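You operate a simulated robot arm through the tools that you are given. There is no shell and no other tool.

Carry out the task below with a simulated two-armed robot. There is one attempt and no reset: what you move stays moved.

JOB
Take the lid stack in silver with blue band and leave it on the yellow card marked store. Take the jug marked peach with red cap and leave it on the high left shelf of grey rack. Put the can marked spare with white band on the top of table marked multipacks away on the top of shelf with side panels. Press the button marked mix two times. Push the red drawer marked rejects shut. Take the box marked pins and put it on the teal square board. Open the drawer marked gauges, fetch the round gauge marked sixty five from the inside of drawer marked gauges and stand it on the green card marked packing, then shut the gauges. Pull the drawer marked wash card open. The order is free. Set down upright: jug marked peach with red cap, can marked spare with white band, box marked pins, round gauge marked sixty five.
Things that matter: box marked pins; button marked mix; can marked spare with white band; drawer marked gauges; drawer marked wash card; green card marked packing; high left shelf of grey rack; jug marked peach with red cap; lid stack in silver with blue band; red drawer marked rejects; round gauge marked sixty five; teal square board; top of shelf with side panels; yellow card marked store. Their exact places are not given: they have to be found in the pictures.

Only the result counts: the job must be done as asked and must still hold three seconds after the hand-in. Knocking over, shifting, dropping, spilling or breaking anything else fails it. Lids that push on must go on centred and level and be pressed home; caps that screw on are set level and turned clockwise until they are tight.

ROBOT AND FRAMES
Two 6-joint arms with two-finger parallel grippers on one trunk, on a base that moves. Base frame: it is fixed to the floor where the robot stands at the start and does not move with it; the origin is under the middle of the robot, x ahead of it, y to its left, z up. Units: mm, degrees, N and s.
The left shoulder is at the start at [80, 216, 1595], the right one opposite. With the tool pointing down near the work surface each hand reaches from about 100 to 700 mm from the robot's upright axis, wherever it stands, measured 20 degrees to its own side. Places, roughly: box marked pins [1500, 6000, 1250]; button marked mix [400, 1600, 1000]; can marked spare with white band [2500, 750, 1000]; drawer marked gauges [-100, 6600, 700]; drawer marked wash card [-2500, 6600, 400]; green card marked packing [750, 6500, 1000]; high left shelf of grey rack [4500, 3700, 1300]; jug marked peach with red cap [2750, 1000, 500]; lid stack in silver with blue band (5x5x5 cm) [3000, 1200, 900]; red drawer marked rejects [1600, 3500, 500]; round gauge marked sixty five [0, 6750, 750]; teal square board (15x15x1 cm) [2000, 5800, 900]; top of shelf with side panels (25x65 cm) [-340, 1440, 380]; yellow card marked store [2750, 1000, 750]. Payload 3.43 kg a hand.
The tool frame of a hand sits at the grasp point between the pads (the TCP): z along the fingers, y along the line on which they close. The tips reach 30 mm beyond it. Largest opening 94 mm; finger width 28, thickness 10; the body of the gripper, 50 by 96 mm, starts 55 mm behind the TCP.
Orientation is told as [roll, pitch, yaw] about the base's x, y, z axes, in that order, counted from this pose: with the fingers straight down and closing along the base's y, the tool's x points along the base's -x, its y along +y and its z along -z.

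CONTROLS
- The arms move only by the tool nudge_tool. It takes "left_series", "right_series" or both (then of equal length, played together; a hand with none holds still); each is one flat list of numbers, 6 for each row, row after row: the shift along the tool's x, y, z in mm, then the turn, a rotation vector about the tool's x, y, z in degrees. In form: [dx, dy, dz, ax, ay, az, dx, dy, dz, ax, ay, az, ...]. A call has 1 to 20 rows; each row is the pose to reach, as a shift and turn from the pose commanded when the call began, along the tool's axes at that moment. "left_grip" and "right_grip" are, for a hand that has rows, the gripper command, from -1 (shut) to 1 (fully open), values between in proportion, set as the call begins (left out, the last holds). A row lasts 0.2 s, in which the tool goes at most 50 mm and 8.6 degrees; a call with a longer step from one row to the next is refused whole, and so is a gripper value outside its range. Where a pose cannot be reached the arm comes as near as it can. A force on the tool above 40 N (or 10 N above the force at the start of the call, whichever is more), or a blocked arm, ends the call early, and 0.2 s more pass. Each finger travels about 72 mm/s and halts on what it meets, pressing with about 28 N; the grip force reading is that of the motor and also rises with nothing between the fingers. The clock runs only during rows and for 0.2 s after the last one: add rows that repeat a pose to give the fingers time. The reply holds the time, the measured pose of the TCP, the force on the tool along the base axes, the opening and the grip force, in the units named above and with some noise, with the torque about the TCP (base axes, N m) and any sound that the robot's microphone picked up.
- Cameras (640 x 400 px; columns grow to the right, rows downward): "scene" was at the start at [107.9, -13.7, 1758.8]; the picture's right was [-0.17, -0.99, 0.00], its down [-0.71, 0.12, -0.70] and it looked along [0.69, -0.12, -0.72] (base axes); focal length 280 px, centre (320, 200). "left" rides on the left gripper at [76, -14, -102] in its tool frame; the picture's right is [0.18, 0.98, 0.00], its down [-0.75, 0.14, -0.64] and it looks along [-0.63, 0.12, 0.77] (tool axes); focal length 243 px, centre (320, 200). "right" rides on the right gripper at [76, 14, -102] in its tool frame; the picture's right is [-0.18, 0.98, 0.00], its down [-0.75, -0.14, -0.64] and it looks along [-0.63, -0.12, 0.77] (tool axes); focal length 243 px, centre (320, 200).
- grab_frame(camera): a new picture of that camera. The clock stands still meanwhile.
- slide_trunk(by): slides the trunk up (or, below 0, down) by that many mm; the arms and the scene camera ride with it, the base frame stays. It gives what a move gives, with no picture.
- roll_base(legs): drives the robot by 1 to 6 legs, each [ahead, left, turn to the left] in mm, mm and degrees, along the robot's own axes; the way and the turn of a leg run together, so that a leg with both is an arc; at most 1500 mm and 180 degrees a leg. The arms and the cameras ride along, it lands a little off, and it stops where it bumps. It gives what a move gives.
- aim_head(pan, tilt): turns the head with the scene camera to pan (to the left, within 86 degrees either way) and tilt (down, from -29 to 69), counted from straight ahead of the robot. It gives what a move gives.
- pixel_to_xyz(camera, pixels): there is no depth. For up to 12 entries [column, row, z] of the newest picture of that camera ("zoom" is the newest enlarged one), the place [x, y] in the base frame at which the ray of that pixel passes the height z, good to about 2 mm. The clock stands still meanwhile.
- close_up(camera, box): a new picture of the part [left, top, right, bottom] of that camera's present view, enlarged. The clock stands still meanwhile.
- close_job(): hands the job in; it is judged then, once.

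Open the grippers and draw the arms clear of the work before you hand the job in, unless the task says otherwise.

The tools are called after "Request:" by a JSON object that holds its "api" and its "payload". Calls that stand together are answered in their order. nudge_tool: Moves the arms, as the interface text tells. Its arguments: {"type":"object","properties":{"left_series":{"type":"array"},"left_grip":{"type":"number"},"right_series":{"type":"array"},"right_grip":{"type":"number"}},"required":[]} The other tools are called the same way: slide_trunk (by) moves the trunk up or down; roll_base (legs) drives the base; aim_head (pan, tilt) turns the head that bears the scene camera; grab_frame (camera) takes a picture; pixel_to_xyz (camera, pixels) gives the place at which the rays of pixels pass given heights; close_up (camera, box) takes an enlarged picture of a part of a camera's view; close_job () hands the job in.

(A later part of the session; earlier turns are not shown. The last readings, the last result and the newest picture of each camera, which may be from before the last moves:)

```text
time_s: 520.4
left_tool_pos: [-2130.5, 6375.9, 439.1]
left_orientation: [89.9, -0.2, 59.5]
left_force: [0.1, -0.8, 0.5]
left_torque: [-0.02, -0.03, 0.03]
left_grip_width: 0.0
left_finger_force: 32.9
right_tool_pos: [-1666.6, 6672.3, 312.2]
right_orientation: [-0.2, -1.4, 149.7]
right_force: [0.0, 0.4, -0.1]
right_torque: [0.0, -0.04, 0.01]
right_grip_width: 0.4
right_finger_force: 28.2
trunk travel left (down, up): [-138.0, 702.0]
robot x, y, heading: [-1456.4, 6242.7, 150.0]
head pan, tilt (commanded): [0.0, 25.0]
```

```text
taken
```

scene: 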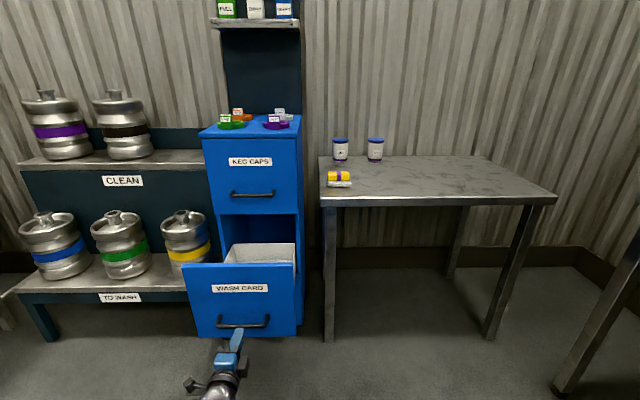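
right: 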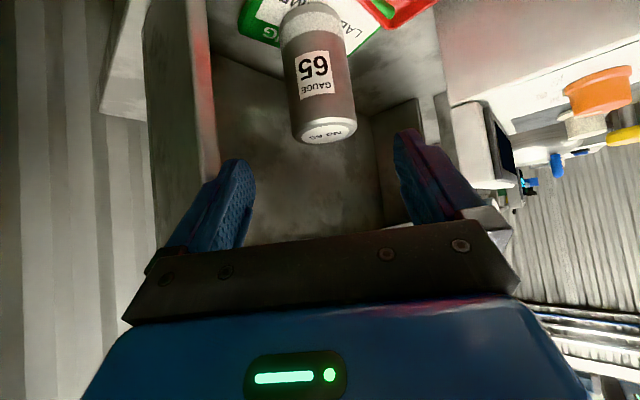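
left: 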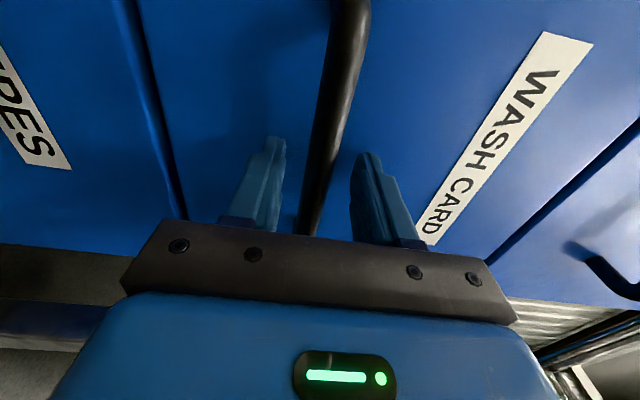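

The hand slipped off the bar, probably at the drawer's stop. I measure how far it is open.

Request:
{"api": "close_up", "payload": {"camera": "scene", "box": [170, 200, 320, 350]}}

Request:
{"api": "pixel_to_xyz", "payload": {"camera": "zoom", "pixels": [[312, 325, 440], [306, 175, 440], [240, 305, 455], [385, 300, 455]]}}

```text
2.67 times, centred on (245, 275) of scene
```

zoom: 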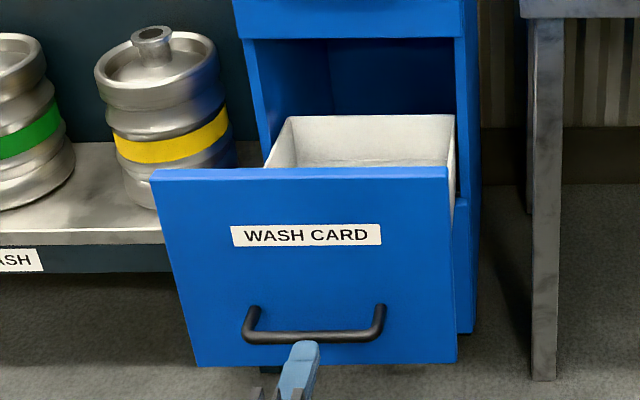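

```text
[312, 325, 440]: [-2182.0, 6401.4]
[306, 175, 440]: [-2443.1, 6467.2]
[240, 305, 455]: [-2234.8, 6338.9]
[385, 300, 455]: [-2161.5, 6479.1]
```

It is open ≈290 mm. To be sure it is fully open, I re-grip the bar and pull gently once more.

Request:
{"api": "nudge_tool", "payload": {"left_series": [0, 0, -15, 0, 0, 0, 0, 0, -15, 0, 0, 0, 0, 0, -15, 0, 0, 0], "left_grip": -0.1}}

Request:
{"api": "grab_frame", "payload": {"camera": "left"}}

```text
time_s: 521.2
left_tool_pos: [-2116.9, 6369.3, 438.5]
left_orientation: [89.8, -0.2, 59.5]
left_force: [0.2, -0.7, -0.5]
left_torque: [0.0, 0.0, 0.01]
left_grip_width: 42.1
left_finger_force: 0.1
right_tool_pos: [-1666.7, 6673.9, 311.4]
right_orientation: [-0.2, -1.3, 149.7]
right_force: [0.0, -0.6, 0.1]
right_torque: [0.0, -0.03, -0.02]
right_grip_width: 0.0
right_finger_force: 27.8
trunk travel left (down, up): [-138.0, 702.0]
robot x, y, heading: [-1453.6, 6242.5, 149.8]
head pan, tilt (commanded): [0.0, 25.0]
```

```text
taken
```

left: 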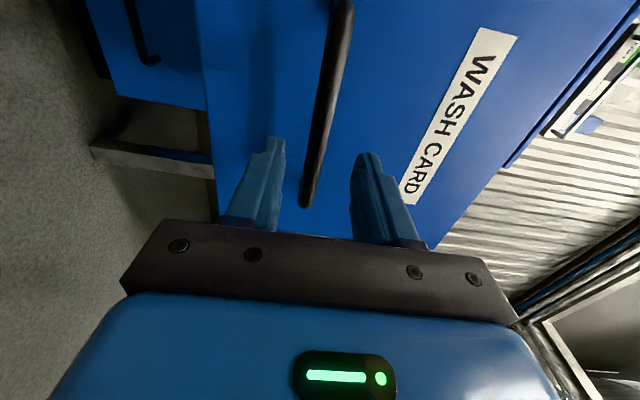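

I advance 62 mm, close on the bar and pull back a little with the base.

Request:
{"api": "nudge_tool", "payload": {"left_series": [0, 0, 22, 0, 0, 0, 0, 0, 44, 0, 0, 0, 0, 0, 62, 0, 0, 0, 0, 0, 62, 0, 0, 0]}}

Request:
{"api": "nudge_tool", "payload": {"left_series": [0, 0, 0, 0, 0, 0, 0, 0, 0, 0, 0, 0, 0, 0, 0, 0, 0, 0, 0, 0, 0, 0, 0, 0], "left_grip": -1}}

Request:
{"api": "roll_base", "payload": {"legs": [[-40, 0, 0]]}}

Request:
{"api": "grab_frame", "payload": {"camera": "left"}}

```text
time_s: 522.2
left_tool_pos: [-2170.4, 6400.0, 437.8]
left_orientation: [89.8, -0.2, 59.5]
left_force: [0.1, 0.1, 0.1]
left_torque: [-0.01, -0.01, 0.02]
left_grip_width: 42.3
left_finger_force: 0.0
right_tool_pos: [-1666.6, 6674.1, 312.4]
right_orientation: [-0.2, -1.3, 149.7]
right_force: [-0.8, 0.1, 0.2]
right_torque: [0.01, -0.01, -0.03]
right_grip_width: 0.1
right_finger_force: 27.8
trunk travel left (down, up): [-138.0, 702.0]
robot x, y, heading: [-1456.0, 6244.2, 149.7]
head pan, tilt (commanded): [0.0, 25.0]
```

```text
time_s: 523.2
left_tool_pos: [-2171.4, 6399.8, 437.4]
left_orientation: [89.7, -0.2, 59.6]
left_force: [1.2, -0.3, -5.2]
left_torque: [-0.19, 0.14, -0.01]
left_grip_width: 18.3
left_finger_force: 44.8
right_tool_pos: [-1668.3, 6672.7, 311.9]
right_orientation: [-0.2, -1.3, 149.7]
right_force: [0.5, 0.0, 0.7]
right_torque: [0.0, 0.01, 0.01]
right_grip_width: 0.0
right_finger_force: 28.1
trunk travel left (down, up): [-138.0, 702.0]
robot x, y, heading: [-1453.3, 6243.0, 149.8]
head pan, tilt (commanded): [0.0, 25.0]
```

```text
time_s: 524.2
left_tool_pos: [-2141.5, 6386.6, 437.5]
left_orientation: [89.6, -0.1, 59.4]
left_force: [0.6, -0.5, -1.6]
left_torque: [-0.12, -0.01, -0.05]
left_grip_width: 13.6
left_finger_force: 44.6
right_tool_pos: [-1637.6, 6657.7, 312.2]
right_orientation: [-0.2, -1.2, 149.5]
right_force: [1.3, 0.5, 0.7]
right_torque: [-0.03, 0.02, 0.01]
right_grip_width: 0.0
right_finger_force: 27.8
trunk travel left (down, up): [-138.0, 702.0]
robot x, y, heading: [-1423.5, 6227.9, 149.8]
head pan, tilt (commanded): [0.0, 25.0]
stopped in leg 1: the force on the tool passed its limit at 107 N (the readings are from after the stop); the commanded pose is now the measured one
```

```text
taken
```

left: 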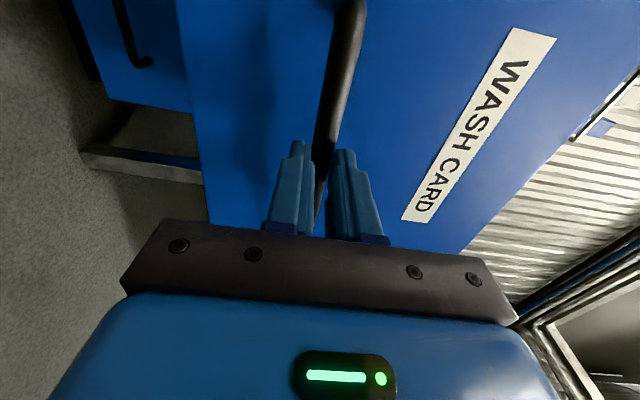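

107 N: the drawer is at its stop, fully open. I release the bar and withdraw.

Request:
{"api": "nudge_tool", "payload": {"left_series": [0, 0, 0, 0, 0, 0, 0, 0, 0, 0, 0, 0, 0, 0, 0, 0, 0, 0, 0, 0, -40, 0, 0, 0, 0, 0, -80, 0, 0, 0, 0, 0, -80, 0, 0, 0], "left_grip": 0}}

Request:
{"api": "roll_base", "payload": {"legs": [[-400, 0, 0]]}}

Request:
{"api": "slide_trunk", "payload": {"by": 400}}

Request:
{"api": "slide_trunk", "payload": {"by": 300}}

Request:
{"api": "grab_frame", "payload": {"camera": "scene"}}

```text
time_s: 525.6
left_tool_pos: [-2072.8, 6345.7, 439.1]
left_orientation: [89.6, 0.0, 59.3]
left_force: [-0.1, -1.0, 0.6]
left_torque: [0.01, 0.0, -0.02]
left_grip_width: 46.7
left_finger_force: 0.1
right_tool_pos: [-1636.4, 6656.7, 312.9]
right_orientation: [-0.2, -1.3, 149.5]
right_force: [1.1, 0.0, -0.5]
right_torque: [-0.02, 0.02, -0.03]
right_grip_width: 0.0
right_finger_force: 28.1
trunk travel left (down, up): [-138.0, 702.0]
robot x, y, heading: [-1424.7, 6225.3, 149.9]
head pan, tilt (commanded): [0.0, 25.0]
```

```text
time_s: 528.0
left_tool_pos: [-1728.2, 6146.0, 437.5]
left_orientation: [89.8, -0.1, 59.3]
left_force: [0.8, -0.8, -0.8]
left_torque: [0.0, -0.02, 0.02]
left_grip_width: 47.0
left_finger_force: 0.1
right_tool_pos: [-1292.2, 6456.5, 312.4]
right_orientation: [-0.2, -1.5, 149.5]
right_force: [-0.3, 0.4, 0.5]
right_torque: [0.01, -0.02, -0.01]
right_grip_width: 0.1
right_finger_force: 28.4
trunk travel left (down, up): [-138.0, 702.0]
robot x, y, heading: [-1080.8, 6024.6, 149.7]
head pan, tilt (commanded): [0.0, 25.0]
```

```text
time_s: 531.9
left_tool_pos: [-1729.8, 6145.4, 838.1]
left_orientation: [89.6, 0.0, 59.3]
left_force: [0.1, 0.3, -0.5]
left_torque: [-0.03, 0.02, -0.02]
left_grip_width: 46.8
left_finger_force: 0.1
right_tool_pos: [-1292.8, 6456.9, 711.3]
right_orientation: [-0.2, -1.2, 149.5]
right_force: [-0.1, -0.2, 0.7]
right_torque: [0.03, 0.06, -0.01]
right_grip_width: 0.0
right_finger_force: 28.0
trunk travel left (down, up): [-538.0, 302.0]
robot x, y, heading: [-1083.6, 6029.7, 150.0]
head pan, tilt (commanded): [0.0, 25.0]
```

```text
time_s: 534.9
left_tool_pos: [-1730.1, 6145.6, 1137.8]
left_orientation: [89.6, -0.1, 59.4]
left_force: [0.0, 0.2, 0.5]
left_torque: [-0.02, 0.03, -0.03]
left_grip_width: 47.0
left_finger_force: 0.0
right_tool_pos: [-1292.0, 6456.1, 1012.8]
right_orientation: [-0.3, -1.3, 149.6]
right_force: [0.3, 0.2, -0.8]
right_torque: [-0.01, 0.02, -0.01]
right_grip_width: 0.0
right_finger_force: 28.5
trunk travel left (down, up): [-838.0, 2.0]
robot x, y, heading: [-1080.6, 6022.6, 149.7]
head pan, tilt (commanded): [0.0, 25.0]
```

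```text
taken
```

scene: 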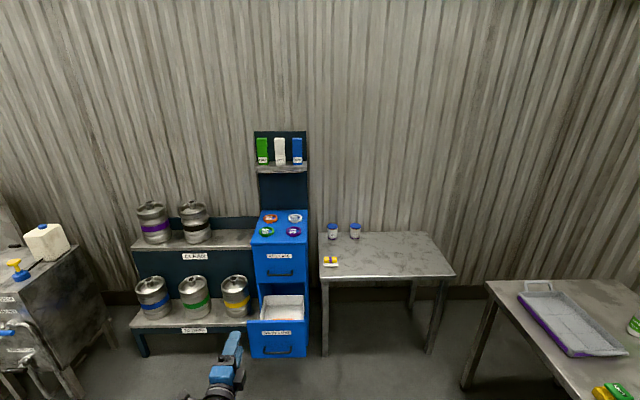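

WASH CARD is open. Next I turn to face back toward the line to see the route behind it and the red drawer.

Request:
{"api": "roll_base", "payload": {"legs": [[-300, 0, 0], [0, 0, 100]]}}

Request:
{"api": "aim_head", "payload": {"pan": 0, "tilt": 18}}

Request:
{"api": "grab_frame", "payload": {"camera": "scene"}}

Request:
{"api": "aim_head", "payload": {"pan": 55, "tilt": 18}}

Request:
{"api": "grab_frame", "payload": {"camera": "scene"}}

```text
time_s: 541.2
left_tool_pos: [-823.3, 5215.4, 1137.7]
left_orientation: [89.6, -0.1, 159.7]
left_force: [-0.3, -0.3, 0.1]
left_torque: [0.0, -0.01, -0.03]
left_grip_width: 47.0
left_finger_force: 0.2
right_tool_pos: [-1208.4, 5589.7, 1012.4]
right_orientation: [-0.2, -1.2, -110.1]
right_force: [-0.7, 0.2, -0.4]
right_torque: [0.01, -0.05, 0.0]
right_grip_width: 0.0
right_finger_force: 28.0
trunk travel left (down, up): [-838.0, 2.0]
robot x, y, heading: [-824.3, 5870.7, -109.8]
head pan, tilt (commanded): [0.0, 25.0]
```

```text
time_s: 541.8
left_tool_pos: [-823.7, 5215.0, 1138.4]
left_orientation: [89.6, -0.1, 159.7]
left_force: [-0.3, -0.5, 0.1]
left_torque: [0.0, 0.01, -0.01]
left_grip_width: 46.9
left_finger_force: 0.0
right_tool_pos: [-1208.6, 5589.0, 1011.6]
right_orientation: [-0.2, -1.3, -110.1]
right_force: [-0.4, -0.4, 0.2]
right_torque: [0.02, 0.01, 0.01]
right_grip_width: 0.0
right_finger_force: 27.7
trunk travel left (down, up): [-838.0, 2.0]
robot x, y, heading: [-822.1, 5875.3, -109.9]
head pan, tilt (commanded): [0.0, 18.0]
```

```text
taken
```

scene: 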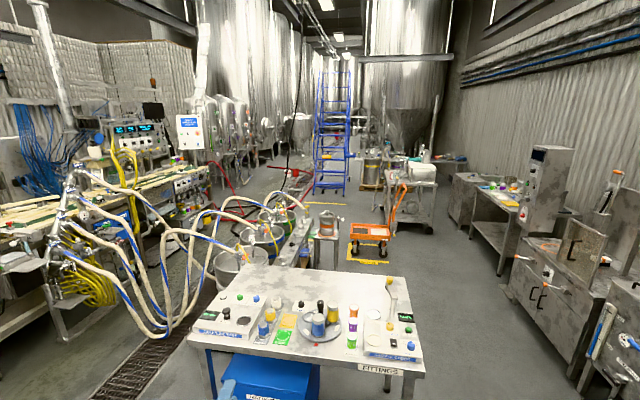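

```text
time_s: 543.1
left_tool_pos: [-822.4, 5215.7, 1138.2]
left_orientation: [89.7, -0.1, 159.8]
left_force: [0.2, 0.1, 0.3]
left_torque: [0.02, 0.03, -0.01]
left_grip_width: 47.3
left_finger_force: 0.0
right_tool_pos: [-1207.2, 5588.4, 1012.2]
right_orientation: [-0.2, -1.3, -110.2]
right_force: [-0.8, 1.0, 0.0]
right_torque: [-0.01, 0.05, 0.02]
right_grip_width: 0.0
right_finger_force: 28.2
trunk travel left (down, up): [-838.0, 2.0]
robot x, y, heading: [-824.9, 5874.5, -109.9]
head pan, tilt (commanded): [55.0, 18.0]
```

```text
taken
```

scene: 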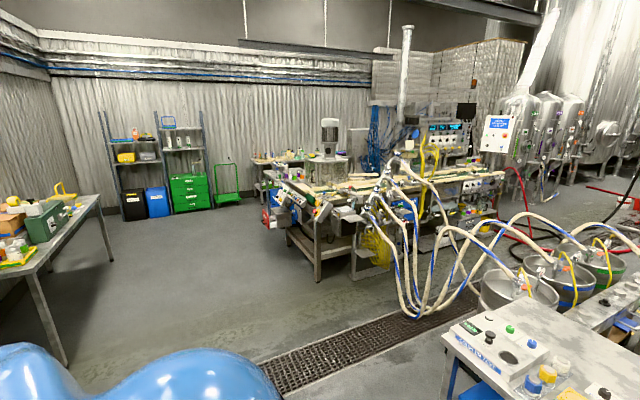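

The red object at (266,217) at the line's packing end matches the rejects drawer's place. I zoom in on it.

Request:
{"api": "close_up", "payload": {"camera": "scene", "box": [240, 150, 400, 290]}}

Request:
{"api": "close_up", "payload": {"camera": "scene", "box": [255, 175, 325, 235]}}

```text
2.86 times, centred on (320, 220) of scene
```

zoom: 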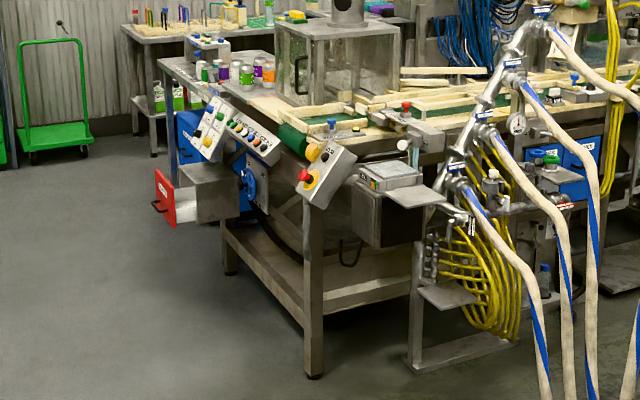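

```text
6.67 times, centred on (290, 205) of scene
```

zoom: 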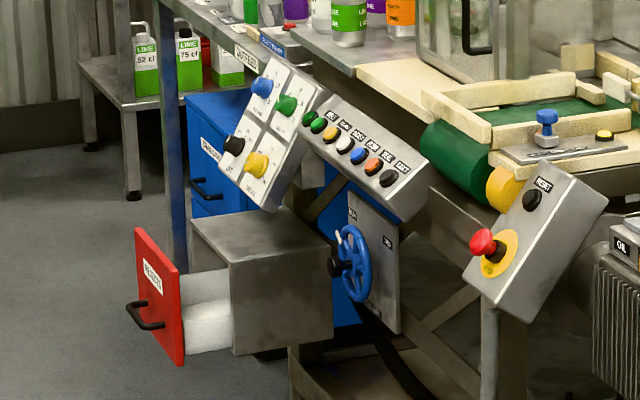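

The red REJECTS drawer sticks out toward +t, so I must push it toward −t. I drive along the open floor to stand opposite it.

Request:
{"api": "pixel_to_xyz", "payload": {"camera": "scene", "pixels": [[266, 218, 450], [266, 218, 500], [266, 218, 550], [271, 259, 0], [315, 278, 0]]}}

Request:
{"api": "roll_base", "payload": {"legs": [[-300, 0, -9.5], [0, 1500, 0], [0, 1400, 0]]}}

Request:
{"api": "aim_head", "payload": {"pan": 0, "tilt": 25}}

Request:
{"api": "grab_frame", "payload": {"camera": "scene"}}

```text
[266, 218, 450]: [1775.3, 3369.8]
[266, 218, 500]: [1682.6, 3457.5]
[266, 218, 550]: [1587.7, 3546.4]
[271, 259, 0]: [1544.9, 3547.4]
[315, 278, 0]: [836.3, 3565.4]
```

```text
time_s: 558.7
left_tool_pos: [1748.4, 4101.7, 1137.8]
left_orientation: [89.6, -0.1, 151.5]
left_force: [-0.7, -0.7, -0.1]
left_torque: [0.03, 0.03, 0.01]
left_grip_width: 47.1
left_finger_force: 0.0
right_tool_pos: [1421.5, 4527.4, 1012.1]
right_orientation: [-0.2, -1.2, -118.3]
right_force: [0.9, 0.3, 0.0]
right_torque: [0.02, 0.04, -0.01]
right_grip_width: 0.2
right_finger_force: 28.3
trunk travel left (down, up): [-838.0, 2.0]
robot x, y, heading: [1845.0, 4754.1, -118.1]
head pan, tilt (commanded): [55.0, 18.0]
```

```text
time_s: 560.0
left_tool_pos: [1750.0, 4102.2, 1139.0]
left_orientation: [89.6, -0.1, 151.6]
left_force: [0.7, -0.1, 0.4]
left_torque: [0.0, -0.01, 0.01]
left_grip_width: 46.9
left_finger_force: 0.0
right_tool_pos: [1421.7, 4527.5, 1011.9]
right_orientation: [-0.2, -1.2, -118.3]
right_force: [0.6, -0.9, -0.1]
right_torque: [-0.01, -0.01, 0.0]
right_grip_width: 0.0
right_finger_force: 28.2
trunk travel left (down, up): [-838.0, 2.0]
robot x, y, heading: [1838.6, 4755.0, -118.2]
head pan, tilt (commanded): [0.0, 25.0]
```

```text
taken
```

scene: 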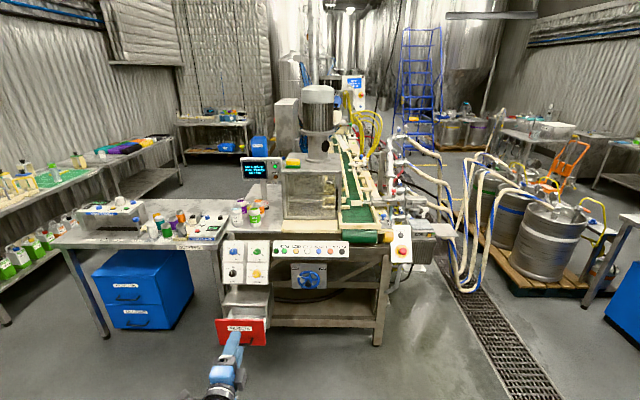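

The REJECTS drawer is right there at (240,332), facing me. I measure it.

Request:
{"api": "close_up", "payload": {"camera": "scene", "box": [180, 220, 320, 360]}}

Request:
{"api": "pixel_to_xyz", "payload": {"camera": "scene", "pixels": [[241, 332, 450], [241, 332, 500], [241, 332, 550], [241, 332, 600], [216, 320, 550], [266, 320, 550], [376, 345, 0], [222, 285, 600], [272, 290, 600]]}}

```text
2.86 times, centred on (250, 290) of scene
```

zoom: 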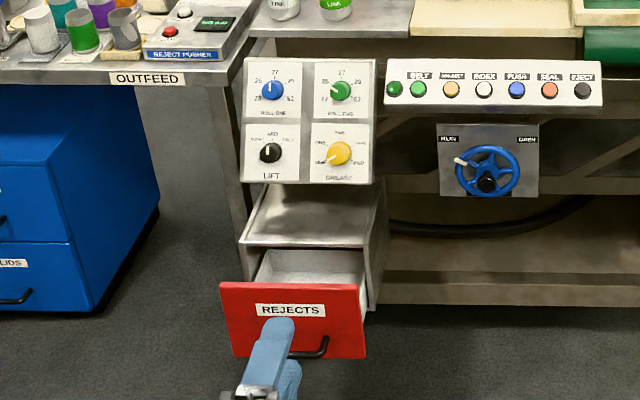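

```text
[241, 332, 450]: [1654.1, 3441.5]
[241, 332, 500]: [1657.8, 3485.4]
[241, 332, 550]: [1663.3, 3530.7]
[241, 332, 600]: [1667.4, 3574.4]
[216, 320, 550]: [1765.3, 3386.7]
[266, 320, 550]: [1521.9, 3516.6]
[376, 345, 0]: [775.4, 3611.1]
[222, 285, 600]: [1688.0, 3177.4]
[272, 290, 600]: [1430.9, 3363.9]
```

REJECTS panel centre ≈(1659,3490,~515). I close the left gripper, align laterally and lower the trunk so the fist is at label height.

Request:
{"api": "nudge_tool", "payload": {"left_series": [0, 0, 0, 0, 0, 0, 0, 0, 0, 0, 0, 0, 0, 0, 0, 0, 0, 0, 0, 0, 0, 0, 0, 0], "left_grip": -1}}

Request:
{"api": "roll_base", "payload": {"legs": [[0, 225, -1.2], [200, 0, 0]]}}

Request:
{"api": "slide_trunk", "payload": {"by": -400}}

Request:
{"api": "slide_trunk", "payload": {"by": -205}}

Request:
{"api": "grab_frame", "payload": {"camera": "scene"}}

Request:
{"api": "grab_frame", "payload": {"camera": "left"}}

```text
time_s: 561.0
left_tool_pos: [1749.8, 4101.4, 1138.4]
left_orientation: [89.6, -0.1, 151.6]
left_force: [0.3, -0.1, 0.0]
left_torque: [0.01, 0.0, -0.01]
left_grip_width: 0.0
left_finger_force: 27.6
right_tool_pos: [1422.8, 4527.4, 1012.6]
right_orientation: [-0.2, -1.3, -118.3]
right_force: [0.5, 0.3, 0.9]
right_torque: [0.0, 0.01, 0.01]
right_grip_width: 0.1
right_finger_force: 28.1
trunk travel left (down, up): [-838.0, 2.0]
robot x, y, heading: [1846.7, 4753.5, -118.2]
head pan, tilt (commanded): [0.0, 25.0]
```

```text
time_s: 563.9
left_tool_pos: [1842.4, 3824.1, 1140.5]
left_orientation: [89.7, -0.1, 150.4]
left_force: [-0.3, -0.3, 0.4]
left_torque: [0.04, 0.0, -0.01]
left_grip_width: 0.0
left_finger_force: 28.1
right_tool_pos: [1522.2, 4254.0, 1013.8]
right_orientation: [-0.3, -1.6, -119.3]
right_force: [0.0, 0.4, -0.2]
right_torque: [-0.04, 0.01, 0.0]
right_grip_width: 0.1
right_finger_force: 28.0
trunk travel left (down, up): [-838.0, 2.0]
robot x, y, heading: [1947.5, 4471.4, -119.2]
head pan, tilt (commanded): [0.0, 25.0]
```

```text
time_s: 567.7
left_tool_pos: [1840.4, 3819.6, 737.3]
left_orientation: [89.5, -0.1, 150.4]
left_force: [0.1, -0.1, -0.6]
left_torque: [0.01, 0.01, 0.01]
left_grip_width: 0.0
left_finger_force: 27.5
right_tool_pos: [1520.0, 4250.7, 611.4]
right_orientation: [-0.2, -1.3, -119.4]
right_force: [-0.2, 0.4, 0.1]
right_torque: [0.01, 0.01, 0.04]
right_grip_width: 0.1
right_finger_force: 27.9
trunk travel left (down, up): [-438.0, 402.0]
robot x, y, heading: [1947.5, 4465.5, -119.3]
head pan, tilt (commanded): [0.0, 25.0]
```

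```text
time_s: 569.9
left_tool_pos: [1840.0, 3820.0, 533.1]
left_orientation: [89.6, -0.1, 150.5]
left_force: [-0.6, 0.1, 0.3]
left_torque: [0.01, 0.01, 0.03]
left_grip_width: 0.0
left_finger_force: 28.3
right_tool_pos: [1520.7, 4250.2, 407.8]
right_orientation: [-0.2, -1.3, -119.4]
right_force: [-0.5, -0.1, 0.3]
right_torque: [0.0, 0.02, 0.02]
right_grip_width: 0.0
right_finger_force: 28.4
trunk travel left (down, up): [-233.0, 607.0]
robot x, y, heading: [1949.3, 4474.4, -119.1]
head pan, tilt (commanded): [0.0, 25.0]
```

```text
taken
```

scene: 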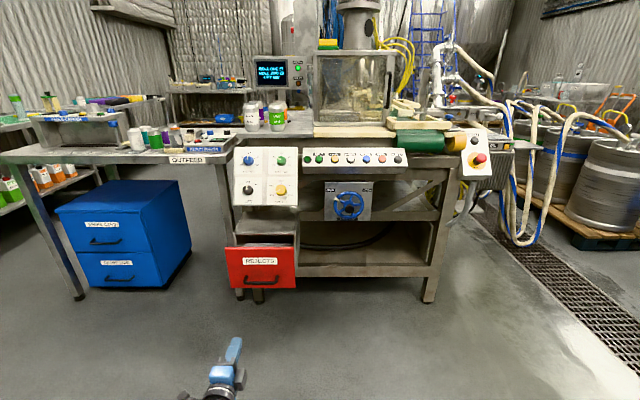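

```text
taken
```

left: 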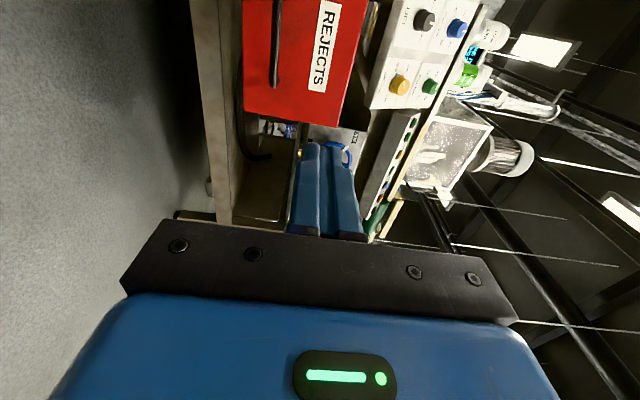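

I measure the REJECTS panel again from this lower view.

Request:
{"api": "close_up", "payload": {"camera": "scene", "box": [210, 210, 330, 310]}}

Request:
{"api": "pixel_to_xyz", "payload": {"camera": "scene", "pixels": [[261, 262, 500], [261, 262, 530], [261, 262, 560], [261, 277, 480], [261, 277, 500], [226, 268, 520], [297, 268, 520], [235, 222, 640], [299, 222, 640]]}}

```text
4.00 times, centred on (270, 260) of scene
```

zoom: 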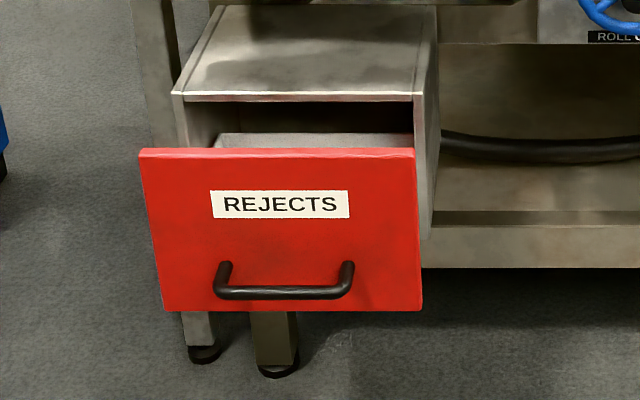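

```text
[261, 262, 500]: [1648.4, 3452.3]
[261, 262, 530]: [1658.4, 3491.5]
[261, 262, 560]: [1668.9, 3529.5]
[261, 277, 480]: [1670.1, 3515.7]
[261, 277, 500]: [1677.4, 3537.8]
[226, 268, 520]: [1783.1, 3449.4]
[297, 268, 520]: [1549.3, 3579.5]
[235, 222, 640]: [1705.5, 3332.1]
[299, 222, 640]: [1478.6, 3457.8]
```

The fist is aligned with the label (n≈−272, z≈532). I drive ahead 330 mm to just before contact, then push gently with the arm.

Request:
{"api": "roll_base", "payload": {"legs": [[330, 0, 0]]}}

Request:
{"api": "nudge_tool", "payload": {"left_series": [0, 0, 10, 0, 0, 0, 0, 0, 20, 0, 0, 0, 0, 0, 30, 0, 0, 0, 0, 0, 40, 0, 0, 0, 0, 0, 50, 0, 0, 0, 0, 0, 60, 0, 0, 0, 0, 0, 70, 0, 0, 0, 0, 0, 80, 0, 0, 0, 0, 0, 90, 0, 0, 0, 0, 0, 100, 0, 0, 0, 0, 0, 110, 0, 0, 0, 0, 0, 120, 0, 0, 0, 0, 0, 130, 0, 0, 0, 0, 0, 140, 0, 0, 0]}}

Request:
{"api": "grab_frame", "payload": {"camera": "scene"}}

```text
time_s: 572.1
left_tool_pos: [1680.8, 3528.9, 533.2]
left_orientation: [89.6, 0.0, 150.7]
left_force: [-0.9, 0.3, -0.1]
left_torque: [-0.03, 0.0, 0.02]
left_grip_width: 0.0
left_finger_force: 28.0
right_tool_pos: [1360.3, 3960.1, 407.4]
right_orientation: [-0.3, -1.3, -119.2]
right_force: [0.2, 0.3, 0.2]
right_torque: [0.01, 0.01, 0.0]
right_grip_width: 0.0
right_finger_force: 28.3
trunk travel left (down, up): [-233.0, 607.0]
robot x, y, heading: [1783.1, 4178.6, -119.0]
head pan, tilt (commanded): [0.0, 25.0]
```

```text
time_s: 574.5
left_tool_pos: [1629.1, 3439.2, 531.9]
left_orientation: [89.8, 0.0, 150.7]
left_force: [5.5, 16.3, 5.3]
left_torque: [-0.17, 0.12, 0.15]
left_grip_width: 0.0
left_finger_force: 27.7
right_tool_pos: [1359.9, 3958.7, 406.6]
right_orientation: [-0.2, -1.3, -119.2]
right_force: [0.0, -0.3, -0.3]
right_torque: [0.02, 0.04, -0.02]
right_grip_width: 0.5
right_finger_force: 27.9
trunk travel left (down, up): [-233.0, 607.0]
robot x, y, heading: [1790.8, 4183.4, -118.7]
head pan, tilt (commanded): [0.0, 25.0]
stopped in row 11 (left hand): the force on the tool passed its limit at 47 N (the readings are from after the stop); the commanded pose is now the measured one
```

```text
taken
```

scene: 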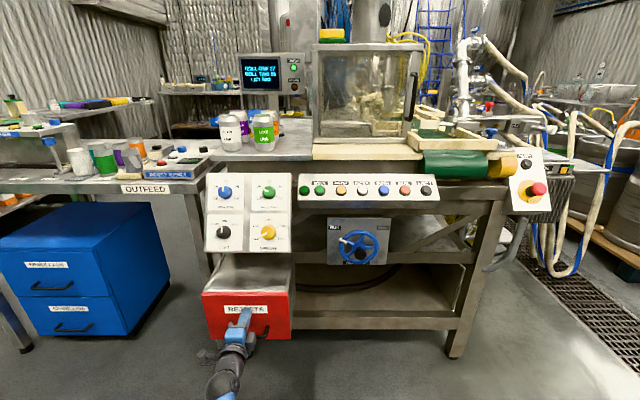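

Pushed about 90 mm until 47 N. I zoom to see if the drawer is flush.

Request:
{"api": "close_up", "payload": {"camera": "scene", "box": [190, 230, 320, 350]}}

Request:
{"api": "nudge_tool", "payload": {"left_series": [0, 0, 4, 0, 0, 0, 0, 0, 8, 0, 0, 0, 0, 0, 12, 0, 0, 0, 0, 0, 16, 0, 0, 0]}}

```text
3.33 times, centred on (255, 290) of scene
```

zoom: 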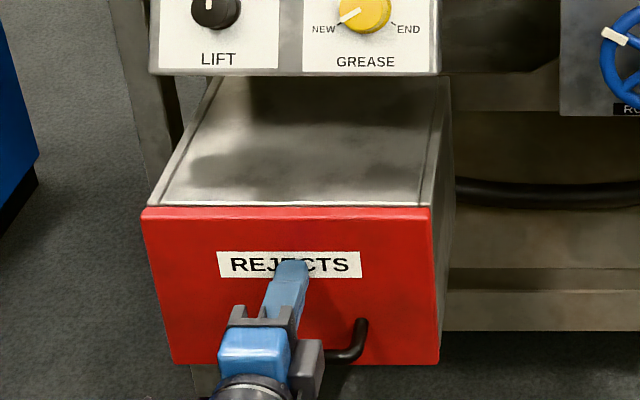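

```text
time_s: 574.9
left_tool_pos: [1628.8, 3440.0, 530.8]
left_orientation: [89.8, -0.1, 150.7]
left_force: [5.9, 16.9, 8.4]
left_torque: [-0.3, 0.12, 0.15]
left_grip_width: 0.0
left_finger_force: 27.8
right_tool_pos: [1359.5, 3961.2, 407.4]
right_orientation: [-0.2, -1.5, -119.1]
right_force: [0.4, -1.1, -0.6]
right_torque: [0.01, -0.04, 0.02]
right_grip_width: 0.0
right_finger_force: 28.0
trunk travel left (down, up): [-233.0, 607.0]
robot x, y, heading: [1787.4, 4179.9, -118.8]
head pan, tilt (commanded): [0.0, 25.0]
stopped in row 2 (left hand): the force on the tool passed its limit at 47 N (the readings are from after the stop); the commanded pose is now the measured one
```

REJECTS is shut. I back off, raise the trunk and fold the left hand to the compact downward pose for travelling.

Request:
{"api": "nudge_tool", "payload": {"left_series": [0, 0, -40, 0, 0, 0, 0, 0, -60, 0, 0, 0]}}

Request:
{"api": "roll_base", "payload": {"legs": [[-450, 0, 0]]}}

Request:
{"api": "slide_trunk", "payload": {"by": 400}}

Request:
{"api": "slide_trunk", "payload": {"by": 205}}

Request:
{"api": "nudge_tool", "payload": {"left_series": [0, 0, 0, 0, 0, -8.2, 0, 0, 0, 0, 0, -16.4, 0, 0, 0, 0, 0, -24.6, 0, 0, 0, 0, 0, -32.8, 0, 0, 0, 0, 0, -41, 0, 0, 0, 0, 0, -49.2, 0, 0, 0, 0, 0, -57.4, 0, 0, 0, 0, 0, -65.6, 0, 0, 0, 0, 0, -73.8, 0, 0, 0, 0, 0, -82, 0, 0, 0, 0, 0, -90, 0, 0, 0, 0, 0, -90]}}

Request:
{"api": "nudge_tool", "payload": {"left_series": [10, 0, 0, 0, 8.2, 0, 20, 0, 0, 0, 16.4, 0, 30, 0, 0, 0, 24.6, 0, 40, 0, 0, 0, 32.8, 0, 50, 0, 0, 0, 41, 0, 60, 0, 0, 0, 49.2, 0, 70, 0, 0, 0, 57.4, 0, 80, 0, 0, 0, 65.6, 0, 80, 0, -30, 0, 73.8, 0, 80, 0, -60, 0, 82, 0, 80, 0, -90, 0, 90, 0, 80, 0, -130, 0, 90, 0, 80, 0, -130, 0, 90, 0]}}

```text
time_s: 575.5
left_tool_pos: [1659.3, 3489.5, 529.4]
left_orientation: [89.3, -0.2, 150.7]
left_force: [0.2, -0.2, 0.6]
left_torque: [-0.02, 0.0, 0.01]
left_grip_width: 0.0
left_finger_force: 28.6
right_tool_pos: [1361.0, 3959.4, 405.4]
right_orientation: [-0.2, -1.3, -119.0]
right_force: [-0.3, 0.1, 0.1]
right_torque: [-0.02, 0.02, 0.02]
right_grip_width: 0.0
right_finger_force: 28.2
trunk travel left (down, up): [-233.0, 607.0]
robot x, y, heading: [1785.9, 4180.2, -118.9]
head pan, tilt (commanded): [0.0, 25.0]
```

```text
time_s: 578.2
left_tool_pos: [1878.7, 3887.4, 529.9]
left_orientation: [89.5, 0.0, 150.7]
left_force: [0.6, 0.5, 0.5]
left_torque: [-0.01, 0.01, 0.0]
left_grip_width: 0.0
left_finger_force: 27.9
right_tool_pos: [1580.2, 4356.4, 406.4]
right_orientation: [-0.1, -1.3, -119.1]
right_force: [-0.5, 0.2, -0.1]
right_torque: [-0.02, 0.0, -0.02]
right_grip_width: 0.1
right_finger_force: 28.1
trunk travel left (down, up): [-233.0, 607.0]
robot x, y, heading: [2003.8, 4580.1, -118.8]
head pan, tilt (commanded): [0.0, 25.0]
```

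```text
time_s: 582.1
left_tool_pos: [1877.1, 3886.5, 930.1]
left_orientation: [89.3, -0.1, 150.8]
left_force: [-0.2, 0.1, 0.2]
left_torque: [-0.02, 0.03, 0.02]
left_grip_width: 0.3
left_finger_force: 27.8
right_tool_pos: [1578.6, 4355.8, 806.6]
right_orientation: [-0.1, -1.3, -119.0]
right_force: [0.1, 0.1, 0.7]
right_torque: [0.04, -0.01, -0.05]
right_grip_width: 0.0
right_finger_force: 27.9
trunk travel left (down, up): [-633.0, 207.0]
robot x, y, heading: [2003.3, 4577.9, -118.7]
head pan, tilt (commanded): [0.0, 25.0]
```

```text
time_s: 584.3
left_tool_pos: [1877.2, 3886.8, 1134.9]
left_orientation: [89.4, -0.2, 150.8]
left_force: [0.4, 1.0, -0.7]
left_torque: [0.02, 0.0, 0.01]
left_grip_width: 0.0
left_finger_force: 28.3
right_tool_pos: [1578.6, 4356.7, 1010.6]
right_orientation: [-0.2, -1.3, -119.1]
right_force: [0.1, -0.1, -0.4]
right_torque: [0.03, 0.02, -0.01]
right_grip_width: 0.3
right_finger_force: 27.8
trunk travel left (down, up): [-838.0, 2.0]
robot x, y, heading: [2002.0, 4581.0, -118.9]
head pan, tilt (commanded): [0.0, 25.0]
```

```text
time_s: 586.9
left_tool_pos: [1877.3, 3885.7, 1135.3]
left_orientation: [-22.4, -89.5, -97.0]
left_force: [-0.3, -0.2, -0.3]
left_torque: [0.03, -0.03, 0.01]
left_grip_width: 0.0
left_finger_force: 28.4
right_tool_pos: [1578.3, 4356.6, 1012.8]
right_orientation: [-0.1, -1.4, -119.1]
right_force: [-0.5, -0.2, 0.5]
right_torque: [-0.03, 0.04, -0.01]
right_grip_width: 0.2
right_finger_force: 27.8
trunk travel left (down, up): [-838.0, 2.0]
robot x, y, heading: [2005.2, 4577.5, -118.9]
head pan, tilt (commanded): [0.0, 25.0]
```

```text
time_s: 589.7
left_tool_pos: [1942.1, 4003.0, 1056.2]
left_orientation: [-0.2, 0.6, -119.3]
left_force: [0.5, 0.2, -0.3]
left_torque: [-0.02, -0.01, 0.01]
left_grip_width: 0.0
left_finger_force: 28.0
right_tool_pos: [1579.8, 4357.4, 1012.5]
right_orientation: [-0.1, -1.4, -119.1]
right_force: [-0.7, 0.1, 0.0]
right_torque: [-0.03, 0.0, 0.01]
right_grip_width: 0.0
right_finger_force: 27.8
trunk travel left (down, up): [-838.0, 2.0]
robot x, y, heading: [2006.9, 4577.5, -119.0]
head pan, tilt (commanded): [0.0, 25.0]
```

Now I fetch the can: I move across to the corridor and drive back along it toward the multipacks table.

Request:
{"api": "roll_base", "payload": {"legs": [[0, 1500, -0.4], [0, 300, 0]]}}

Request:
{"api": "aim_head", "payload": {"pan": 0, "tilt": 25}}

Request:
{"api": "grab_frame", "payload": {"camera": "scene"}}

```text
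time_s: 598.7
left_tool_pos: [3497.1, 3131.6, 1056.7]
left_orientation: [-0.1, 0.6, -119.9]
left_force: [0.6, 0.4, -0.2]
left_torque: [0.0, -0.04, -0.04]
left_grip_width: 0.0
left_finger_force: 28.4
right_tool_pos: [3137.2, 3488.7, 1010.7]
right_orientation: [-0.1, -1.3, -119.7]
right_force: [-0.1, 0.5, 0.0]
right_torque: [0.01, -0.02, 0.0]
right_grip_width: 0.0
right_finger_force: 28.5
trunk travel left (down, up): [-838.0, 2.0]
robot x, y, heading: [3567.2, 3708.7, -119.3]
head pan, tilt (commanded): [0.0, 25.0]
```

```text
time_s: 599.3
left_tool_pos: [3497.9, 3131.1, 1056.9]
left_orientation: [0.0, 0.6, -119.9]
left_force: [0.6, -1.0, 0.0]
left_torque: [0.01, 0.0, 0.01]
left_grip_width: 0.0
left_finger_force: 28.1
right_tool_pos: [3138.4, 3489.8, 1011.7]
right_orientation: [-0.2, -1.3, -119.6]
right_force: [-0.1, -1.0, -0.5]
right_torque: [-0.01, 0.02, -0.01]
right_grip_width: 0.2
right_finger_force: 27.7
trunk travel left (down, up): [-838.0, 2.0]
robot x, y, heading: [3569.8, 3703.7, -119.5]
head pan, tilt (commanded): [0.0, 25.0]
```

```text
taken
```

scene: 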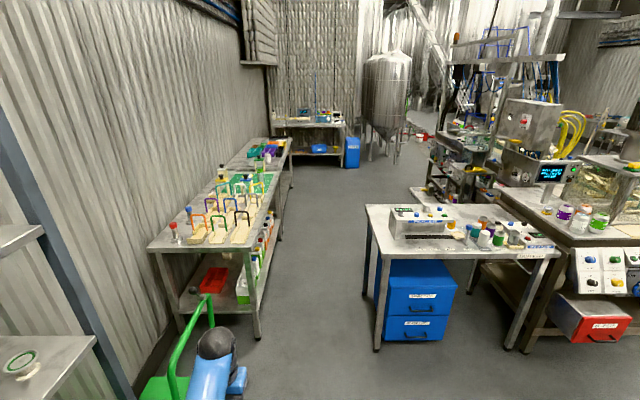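

The left hand is close to the green cart's line of travel. I bring both hands inward before driving down the corridor.

Request:
{"api": "nudge_tool", "payload": {"left_series": [0, -35, 0, 0, 0, 0, 0, -70, 0, 0, 0, 0, 0, -100, 0, 0, 0, 0, 0, -100, 0, 0, 0, 0], "right_series": [0, 40, 0, 0, 0, 0, 0, 80, 0, 0, 0, 0, 0, 120, 0, 0, 0, 0, 0, 120, 0, 0, 0, 0]}}

Request:
{"api": "roll_base", "payload": {"legs": [[1500, 0, 0], [1450, 0, 0]]}}

Request:
{"api": "grab_frame", "payload": {"camera": "scene"}}

```text
time_s: 600.3
left_tool_pos: [3411.0, 3179.4, 1056.6]
left_orientation: [-0.1, 0.6, -119.9]
left_force: [-1.7, 0.6, -0.3]
left_torque: [-0.02, 0.03, -0.01]
left_grip_width: 0.0
left_finger_force: 28.5
right_tool_pos: [3244.6, 3428.8, 1009.9]
right_orientation: [-0.3, -1.2, -119.8]
right_force: [-0.5, -1.1, 0.0]
right_torque: [0.01, -0.01, 0.0]
right_grip_width: 0.1
right_finger_force: 27.7
trunk travel left (down, up): [-838.0, 2.0]
robot x, y, heading: [3569.4, 3703.1, -119.3]
head pan, tilt (commanded): [0.0, 25.0]
```

```text
time_s: 614.5
left_tool_pos: [1984.7, 616.0, 1056.8]
left_orientation: [0.0, 0.5, -119.6]
left_force: [0.3, 0.0, 0.3]
left_torque: [0.02, -0.02, 0.0]
left_grip_width: 0.0
left_finger_force: 27.6
right_tool_pos: [1816.9, 863.0, 1011.3]
right_orientation: [-0.2, -1.4, -119.5]
right_force: [0.0, 0.3, 1.2]
right_torque: [-0.01, 0.02, 0.01]
right_grip_width: 0.0
right_finger_force: 28.1
trunk travel left (down, up): [-838.0, 2.0]
robot x, y, heading: [2136.5, 1137.1, -119.1]
head pan, tilt (commanded): [0.0, 25.0]
```

```text
taken
```

scene: 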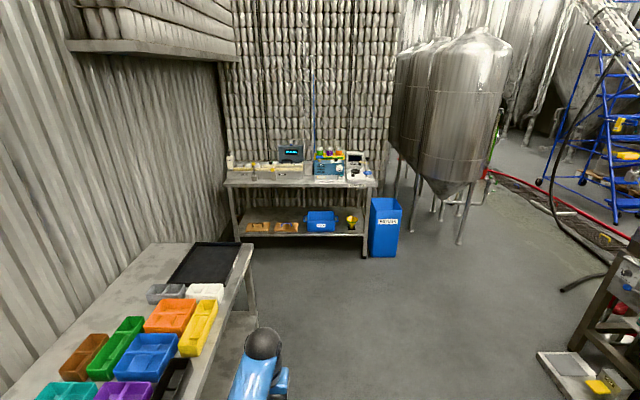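

I am beside the gap between the tables. I shift away from the tables, turn to face them, and look at the can.

Request:
{"api": "roll_base", "payload": {"legs": [[0, -250, 0], [0, 0, 89.7]]}}

Request:
{"api": "aim_head", "payload": {"pan": -15, "tilt": 40}}

Request:
{"api": "grab_frame", "payload": {"camera": "scene"}}

```text
time_s: 620.1
left_tool_pos: [2443.2, 1101.2, 1055.7]
left_orientation: [-0.2, 0.6, -30.4]
left_force: [0.4, 0.4, 0.3]
left_torque: [-0.01, 0.0, 0.03]
left_grip_width: 0.1
left_finger_force: 27.5
right_tool_pos: [2193.4, 936.4, 1010.2]
right_orientation: [-0.2, -1.3, -30.2]
right_force: [-0.3, 0.3, -0.8]
right_torque: [0.01, 0.01, 0.02]
right_grip_width: 0.1
right_finger_force: 28.3
trunk travel left (down, up): [-838.0, 2.0]
robot x, y, heading: [1920.0, 1265.2, -30.1]
head pan, tilt (commanded): [0.0, 25.0]
```

```text
time_s: 620.9
left_tool_pos: [2442.8, 1101.7, 1056.6]
left_orientation: [-0.2, 0.5, -30.4]
left_force: [0.0, 0.3, -0.2]
left_torque: [0.02, -0.04, -0.04]
left_grip_width: 0.0
left_finger_force: 28.4
right_tool_pos: [2193.9, 936.4, 1009.8]
right_orientation: [-0.2, -1.3, -30.2]
right_force: [0.1, -0.6, 0.8]
right_torque: [0.01, -0.04, 0.05]
right_grip_width: 0.1
right_finger_force: 27.7
trunk travel left (down, up): [-838.0, 2.0]
robot x, y, heading: [1918.7, 1261.7, -29.9]
head pan, tilt (commanded): [-15.0, 40.0]
```

```text
taken
```

scene: 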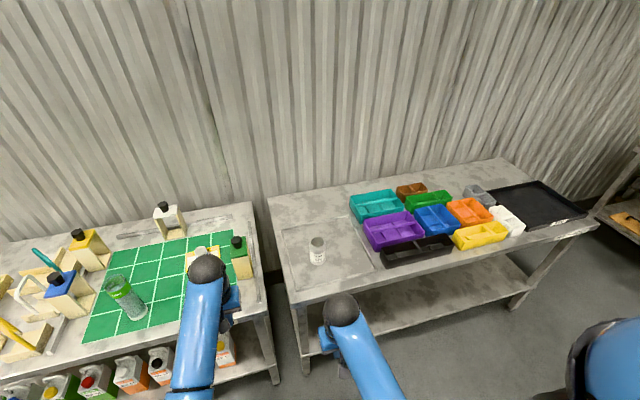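

The can stands at (317,252). I pitch the right hand 60° forward with the gripper open, then drive up to the table.

Request:
{"api": "nudge_tool", "payload": {"right_series": [-19, 0, 0, 0, -7.5, 0, -38, 0, 0, 0, -15, 0, -57, 0, 0, 0, -22.5, 0, -76, 0, 0, 0, -30, 0, -95, 0, 0, 0, -37.5, 0, -114, 0, 0, 0, -45, 0, -133, 0, 0, 0, -52.5, 0, -150, 0, 0, 0, -60, 0, -150, 0, 0, 0, -60, 0], "right_grip": 1}}

Request:
{"api": "roll_base", "payload": {"legs": [[0, -60, 0.5], [170, 0, 0]]}}

Request:
{"api": "grab_frame", "payload": {"camera": "right"}}

Request:
{"api": "close_up", "payload": {"camera": "scene", "box": [240, 190, 420, 330]}}

```text
time_s: 622.9
left_tool_pos: [2444.0, 1101.1, 1055.8]
left_orientation: [-0.1, 0.6, -30.4]
left_force: [0.0, 0.9, -0.1]
left_torque: [0.02, 0.0, -0.01]
left_grip_width: 0.0
left_finger_force: 28.0
right_tool_pos: [2324.5, 861.5, 1014.5]
right_orientation: [-0.4, -61.4, -29.8]
right_force: [0.4, 0.0, 0.2]
right_torque: [0.01, -0.01, 0.0]
right_grip_width: 93.6
right_finger_force: 0.1
trunk travel left (down, up): [-838.0, 2.0]
robot x, y, heading: [1917.2, 1262.5, -30.2]
head pan, tilt (commanded): [-15.0, 40.0]
```

```text
time_s: 624.9
left_tool_pos: [2559.7, 970.1, 1058.1]
left_orientation: [0.0, 0.4, -29.9]
left_force: [-0.1, -0.9, 0.9]
left_torque: [0.03, -0.02, -0.02]
left_grip_width: 0.0
left_finger_force: 27.5
right_tool_pos: [2442.0, 730.6, 1015.5]
right_orientation: [-0.3, -61.4, -29.5]
right_force: [-0.1, 0.3, 0.0]
right_torque: [0.01, -0.03, 0.02]
right_grip_width: 94.3
right_finger_force: 0.1
trunk travel left (down, up): [-838.0, 2.0]
robot x, y, heading: [2037.3, 1127.6, -29.5]
head pan, tilt (commanded): [-15.0, 40.0]
```

```text
taken
```

right: 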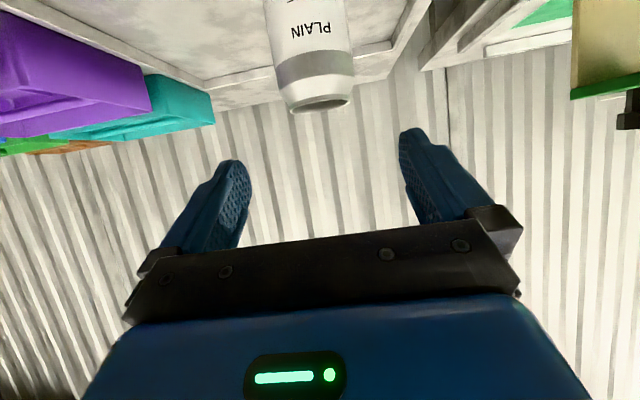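

```text
2.86 times, centred on (330, 260) of scene
```

zoom: 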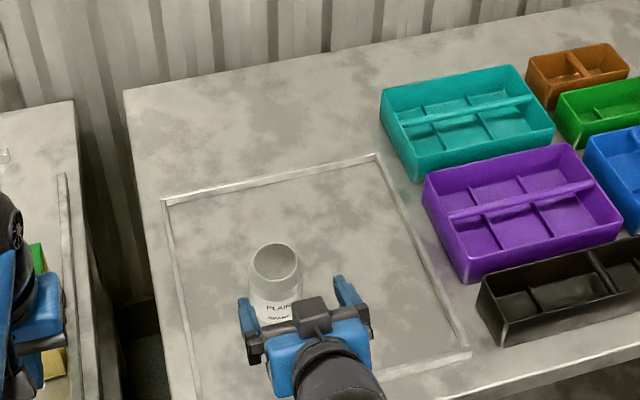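

The can is lined up ahead of the right hand. I retract the left hand away from the green-top frame and move the right hand to the pre-grasp pose.

Request:
{"api": "nudge_tool", "payload": {"left_series": [35, 0, 0, 0, 0, 0, 70, 0, 0, 0, 0, 0, 105, 0, 0, 0, 0, 0, 105, 0, 0, 0, 0, 0], "right_series": [21, 0, 23, 0, 0, 0, 43, 0, 46, 0, 0, 0, 43, 0, 46, 0, 0, 0, 43, 0, 46, 0, 0, 0]}}

Request:
{"api": "grab_frame", "payload": {"camera": "right"}}

```text
time_s: 625.9
left_tool_pos: [2473.5, 1022.1, 1042.7]
left_orientation: [-0.2, 0.5, -29.9]
left_force: [0.7, 0.1, -1.1]
left_torque: [0.0, 0.01, 0.0]
left_grip_width: 0.0
left_finger_force: 28.3
left hand out of reach, approached as far as the arm can: row 2, 3, 4
right_tool_pos: [2464.3, 721.0, 953.8]
right_orientation: [-0.6, -61.2, -29.2]
right_force: [-0.6, 0.2, -0.4]
right_torque: [-0.01, -0.04, -0.01]
right_grip_width: 93.9
right_finger_force: 0.0
trunk travel left (down, up): [-838.0, 2.0]
robot x, y, heading: [2035.6, 1128.9, -29.5]
head pan, tilt (commanded): [-15.0, 40.0]
```

```text
taken
```

right: 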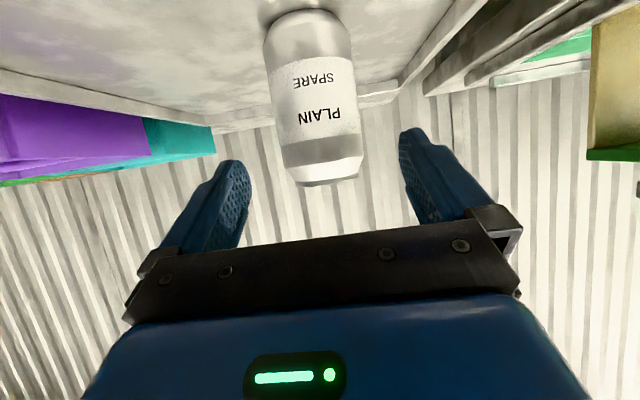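

The can is centred between the fingers. I advance 85 mm along the fingers and close.

Request:
{"api": "nudge_tool", "payload": {"right_series": [0, 0, 30, 0, 0, 0, 0, 0, 60, 0, 0, 0, 0, 0, 85, 0, 0, 0, 0, 0, 85, 0, 0, 0]}}

Request:
{"api": "grab_frame", "payload": {"camera": "right"}}

```text
time_s: 626.9
left_tool_pos: [2473.0, 1022.3, 1041.5]
left_orientation: [-0.3, 0.5, -29.9]
left_force: [0.8, 0.0, 0.6]
left_torque: [0.05, 0.0, -0.03]
left_grip_width: 0.2
left_finger_force: 28.2
right_tool_pos: [2526.4, 683.3, 914.7]
right_orientation: [-0.5, -61.3, -29.3]
right_force: [0.7, -0.1, 0.5]
right_torque: [-0.02, -0.01, 0.04]
right_grip_width: 94.1
right_finger_force: 0.0
trunk travel left (down, up): [-838.0, 2.0]
robot x, y, heading: [2037.3, 1128.7, -29.4]
head pan, tilt (commanded): [-15.0, 40.0]
```

```text
taken
```

right: 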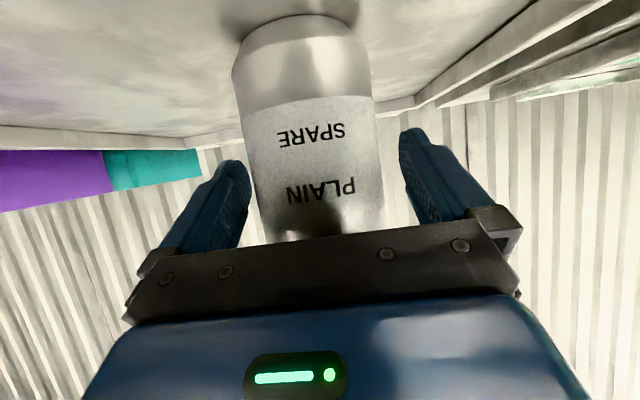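

Aligned (TCP at the can axis, z≈915). I close and lift.

Request:
{"api": "nudge_tool", "payload": {"right_series": [0, 0, 0, 0, 0, 0, 0, 0, 0, 0, 0, 0, 0, 0, 0, 0, 0, 0, 0, 0, 0, 0, 0, 0], "right_grip": -1}}

Request:
{"api": "nudge_tool", "payload": {"right_series": [-22, 0, -12, 0, 0, 0, -52, 0, -28, 0, 0, 0, -80, 0, -43, 0, 0, 0, -80, 0, -43, 0, 0, 0]}}

Request:
{"api": "grab_frame", "payload": {"camera": "right"}}

```text
time_s: 627.9
left_tool_pos: [2473.6, 1022.5, 1041.0]
left_orientation: [-0.2, 0.4, -29.9]
left_force: [1.0, -0.4, 0.9]
left_torque: [0.0, 0.0, -0.01]
left_grip_width: 0.0
left_finger_force: 28.2
right_tool_pos: [2527.0, 683.5, 915.2]
right_orientation: [-0.5, -61.3, -29.2]
right_force: [0.4, -0.4, 1.9]
right_torque: [0.04, -0.02, -0.02]
right_grip_width: 67.7
right_finger_force: 27.3
trunk travel left (down, up): [-838.0, 2.0]
robot x, y, heading: [2039.7, 1127.1, -29.3]
head pan, tilt (commanded): [-15.0, 40.0]
```

```text
time_s: 628.9
left_tool_pos: [2474.0, 1021.4, 1041.3]
left_orientation: [-0.2, 0.4, -29.8]
left_force: [0.0, 0.4, 0.2]
left_torque: [0.01, 0.0, 0.0]
left_grip_width: 0.0
left_finger_force: 28.0
right_tool_pos: [2527.6, 684.4, 1004.9]
right_orientation: [-0.7, -61.2, -29.1]
right_force: [-0.7, -0.8, 0.4]
right_torque: [-0.02, -0.01, 0.0]
right_grip_width: 67.2
right_finger_force: 28.2
trunk travel left (down, up): [-838.0, 2.0]
robot x, y, heading: [2033.9, 1129.8, -29.7]
head pan, tilt (commanded): [-15.0, 40.0]
```

```text
taken
```

right: 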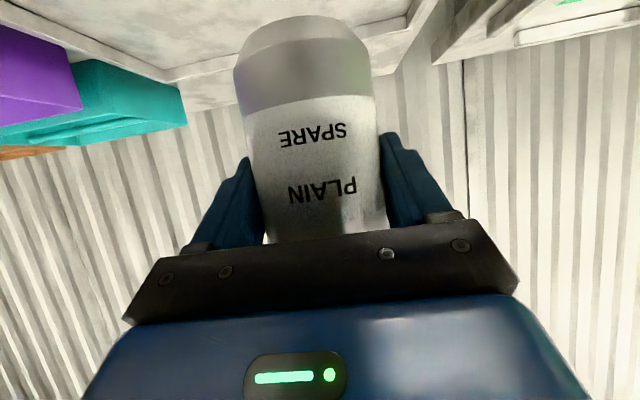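

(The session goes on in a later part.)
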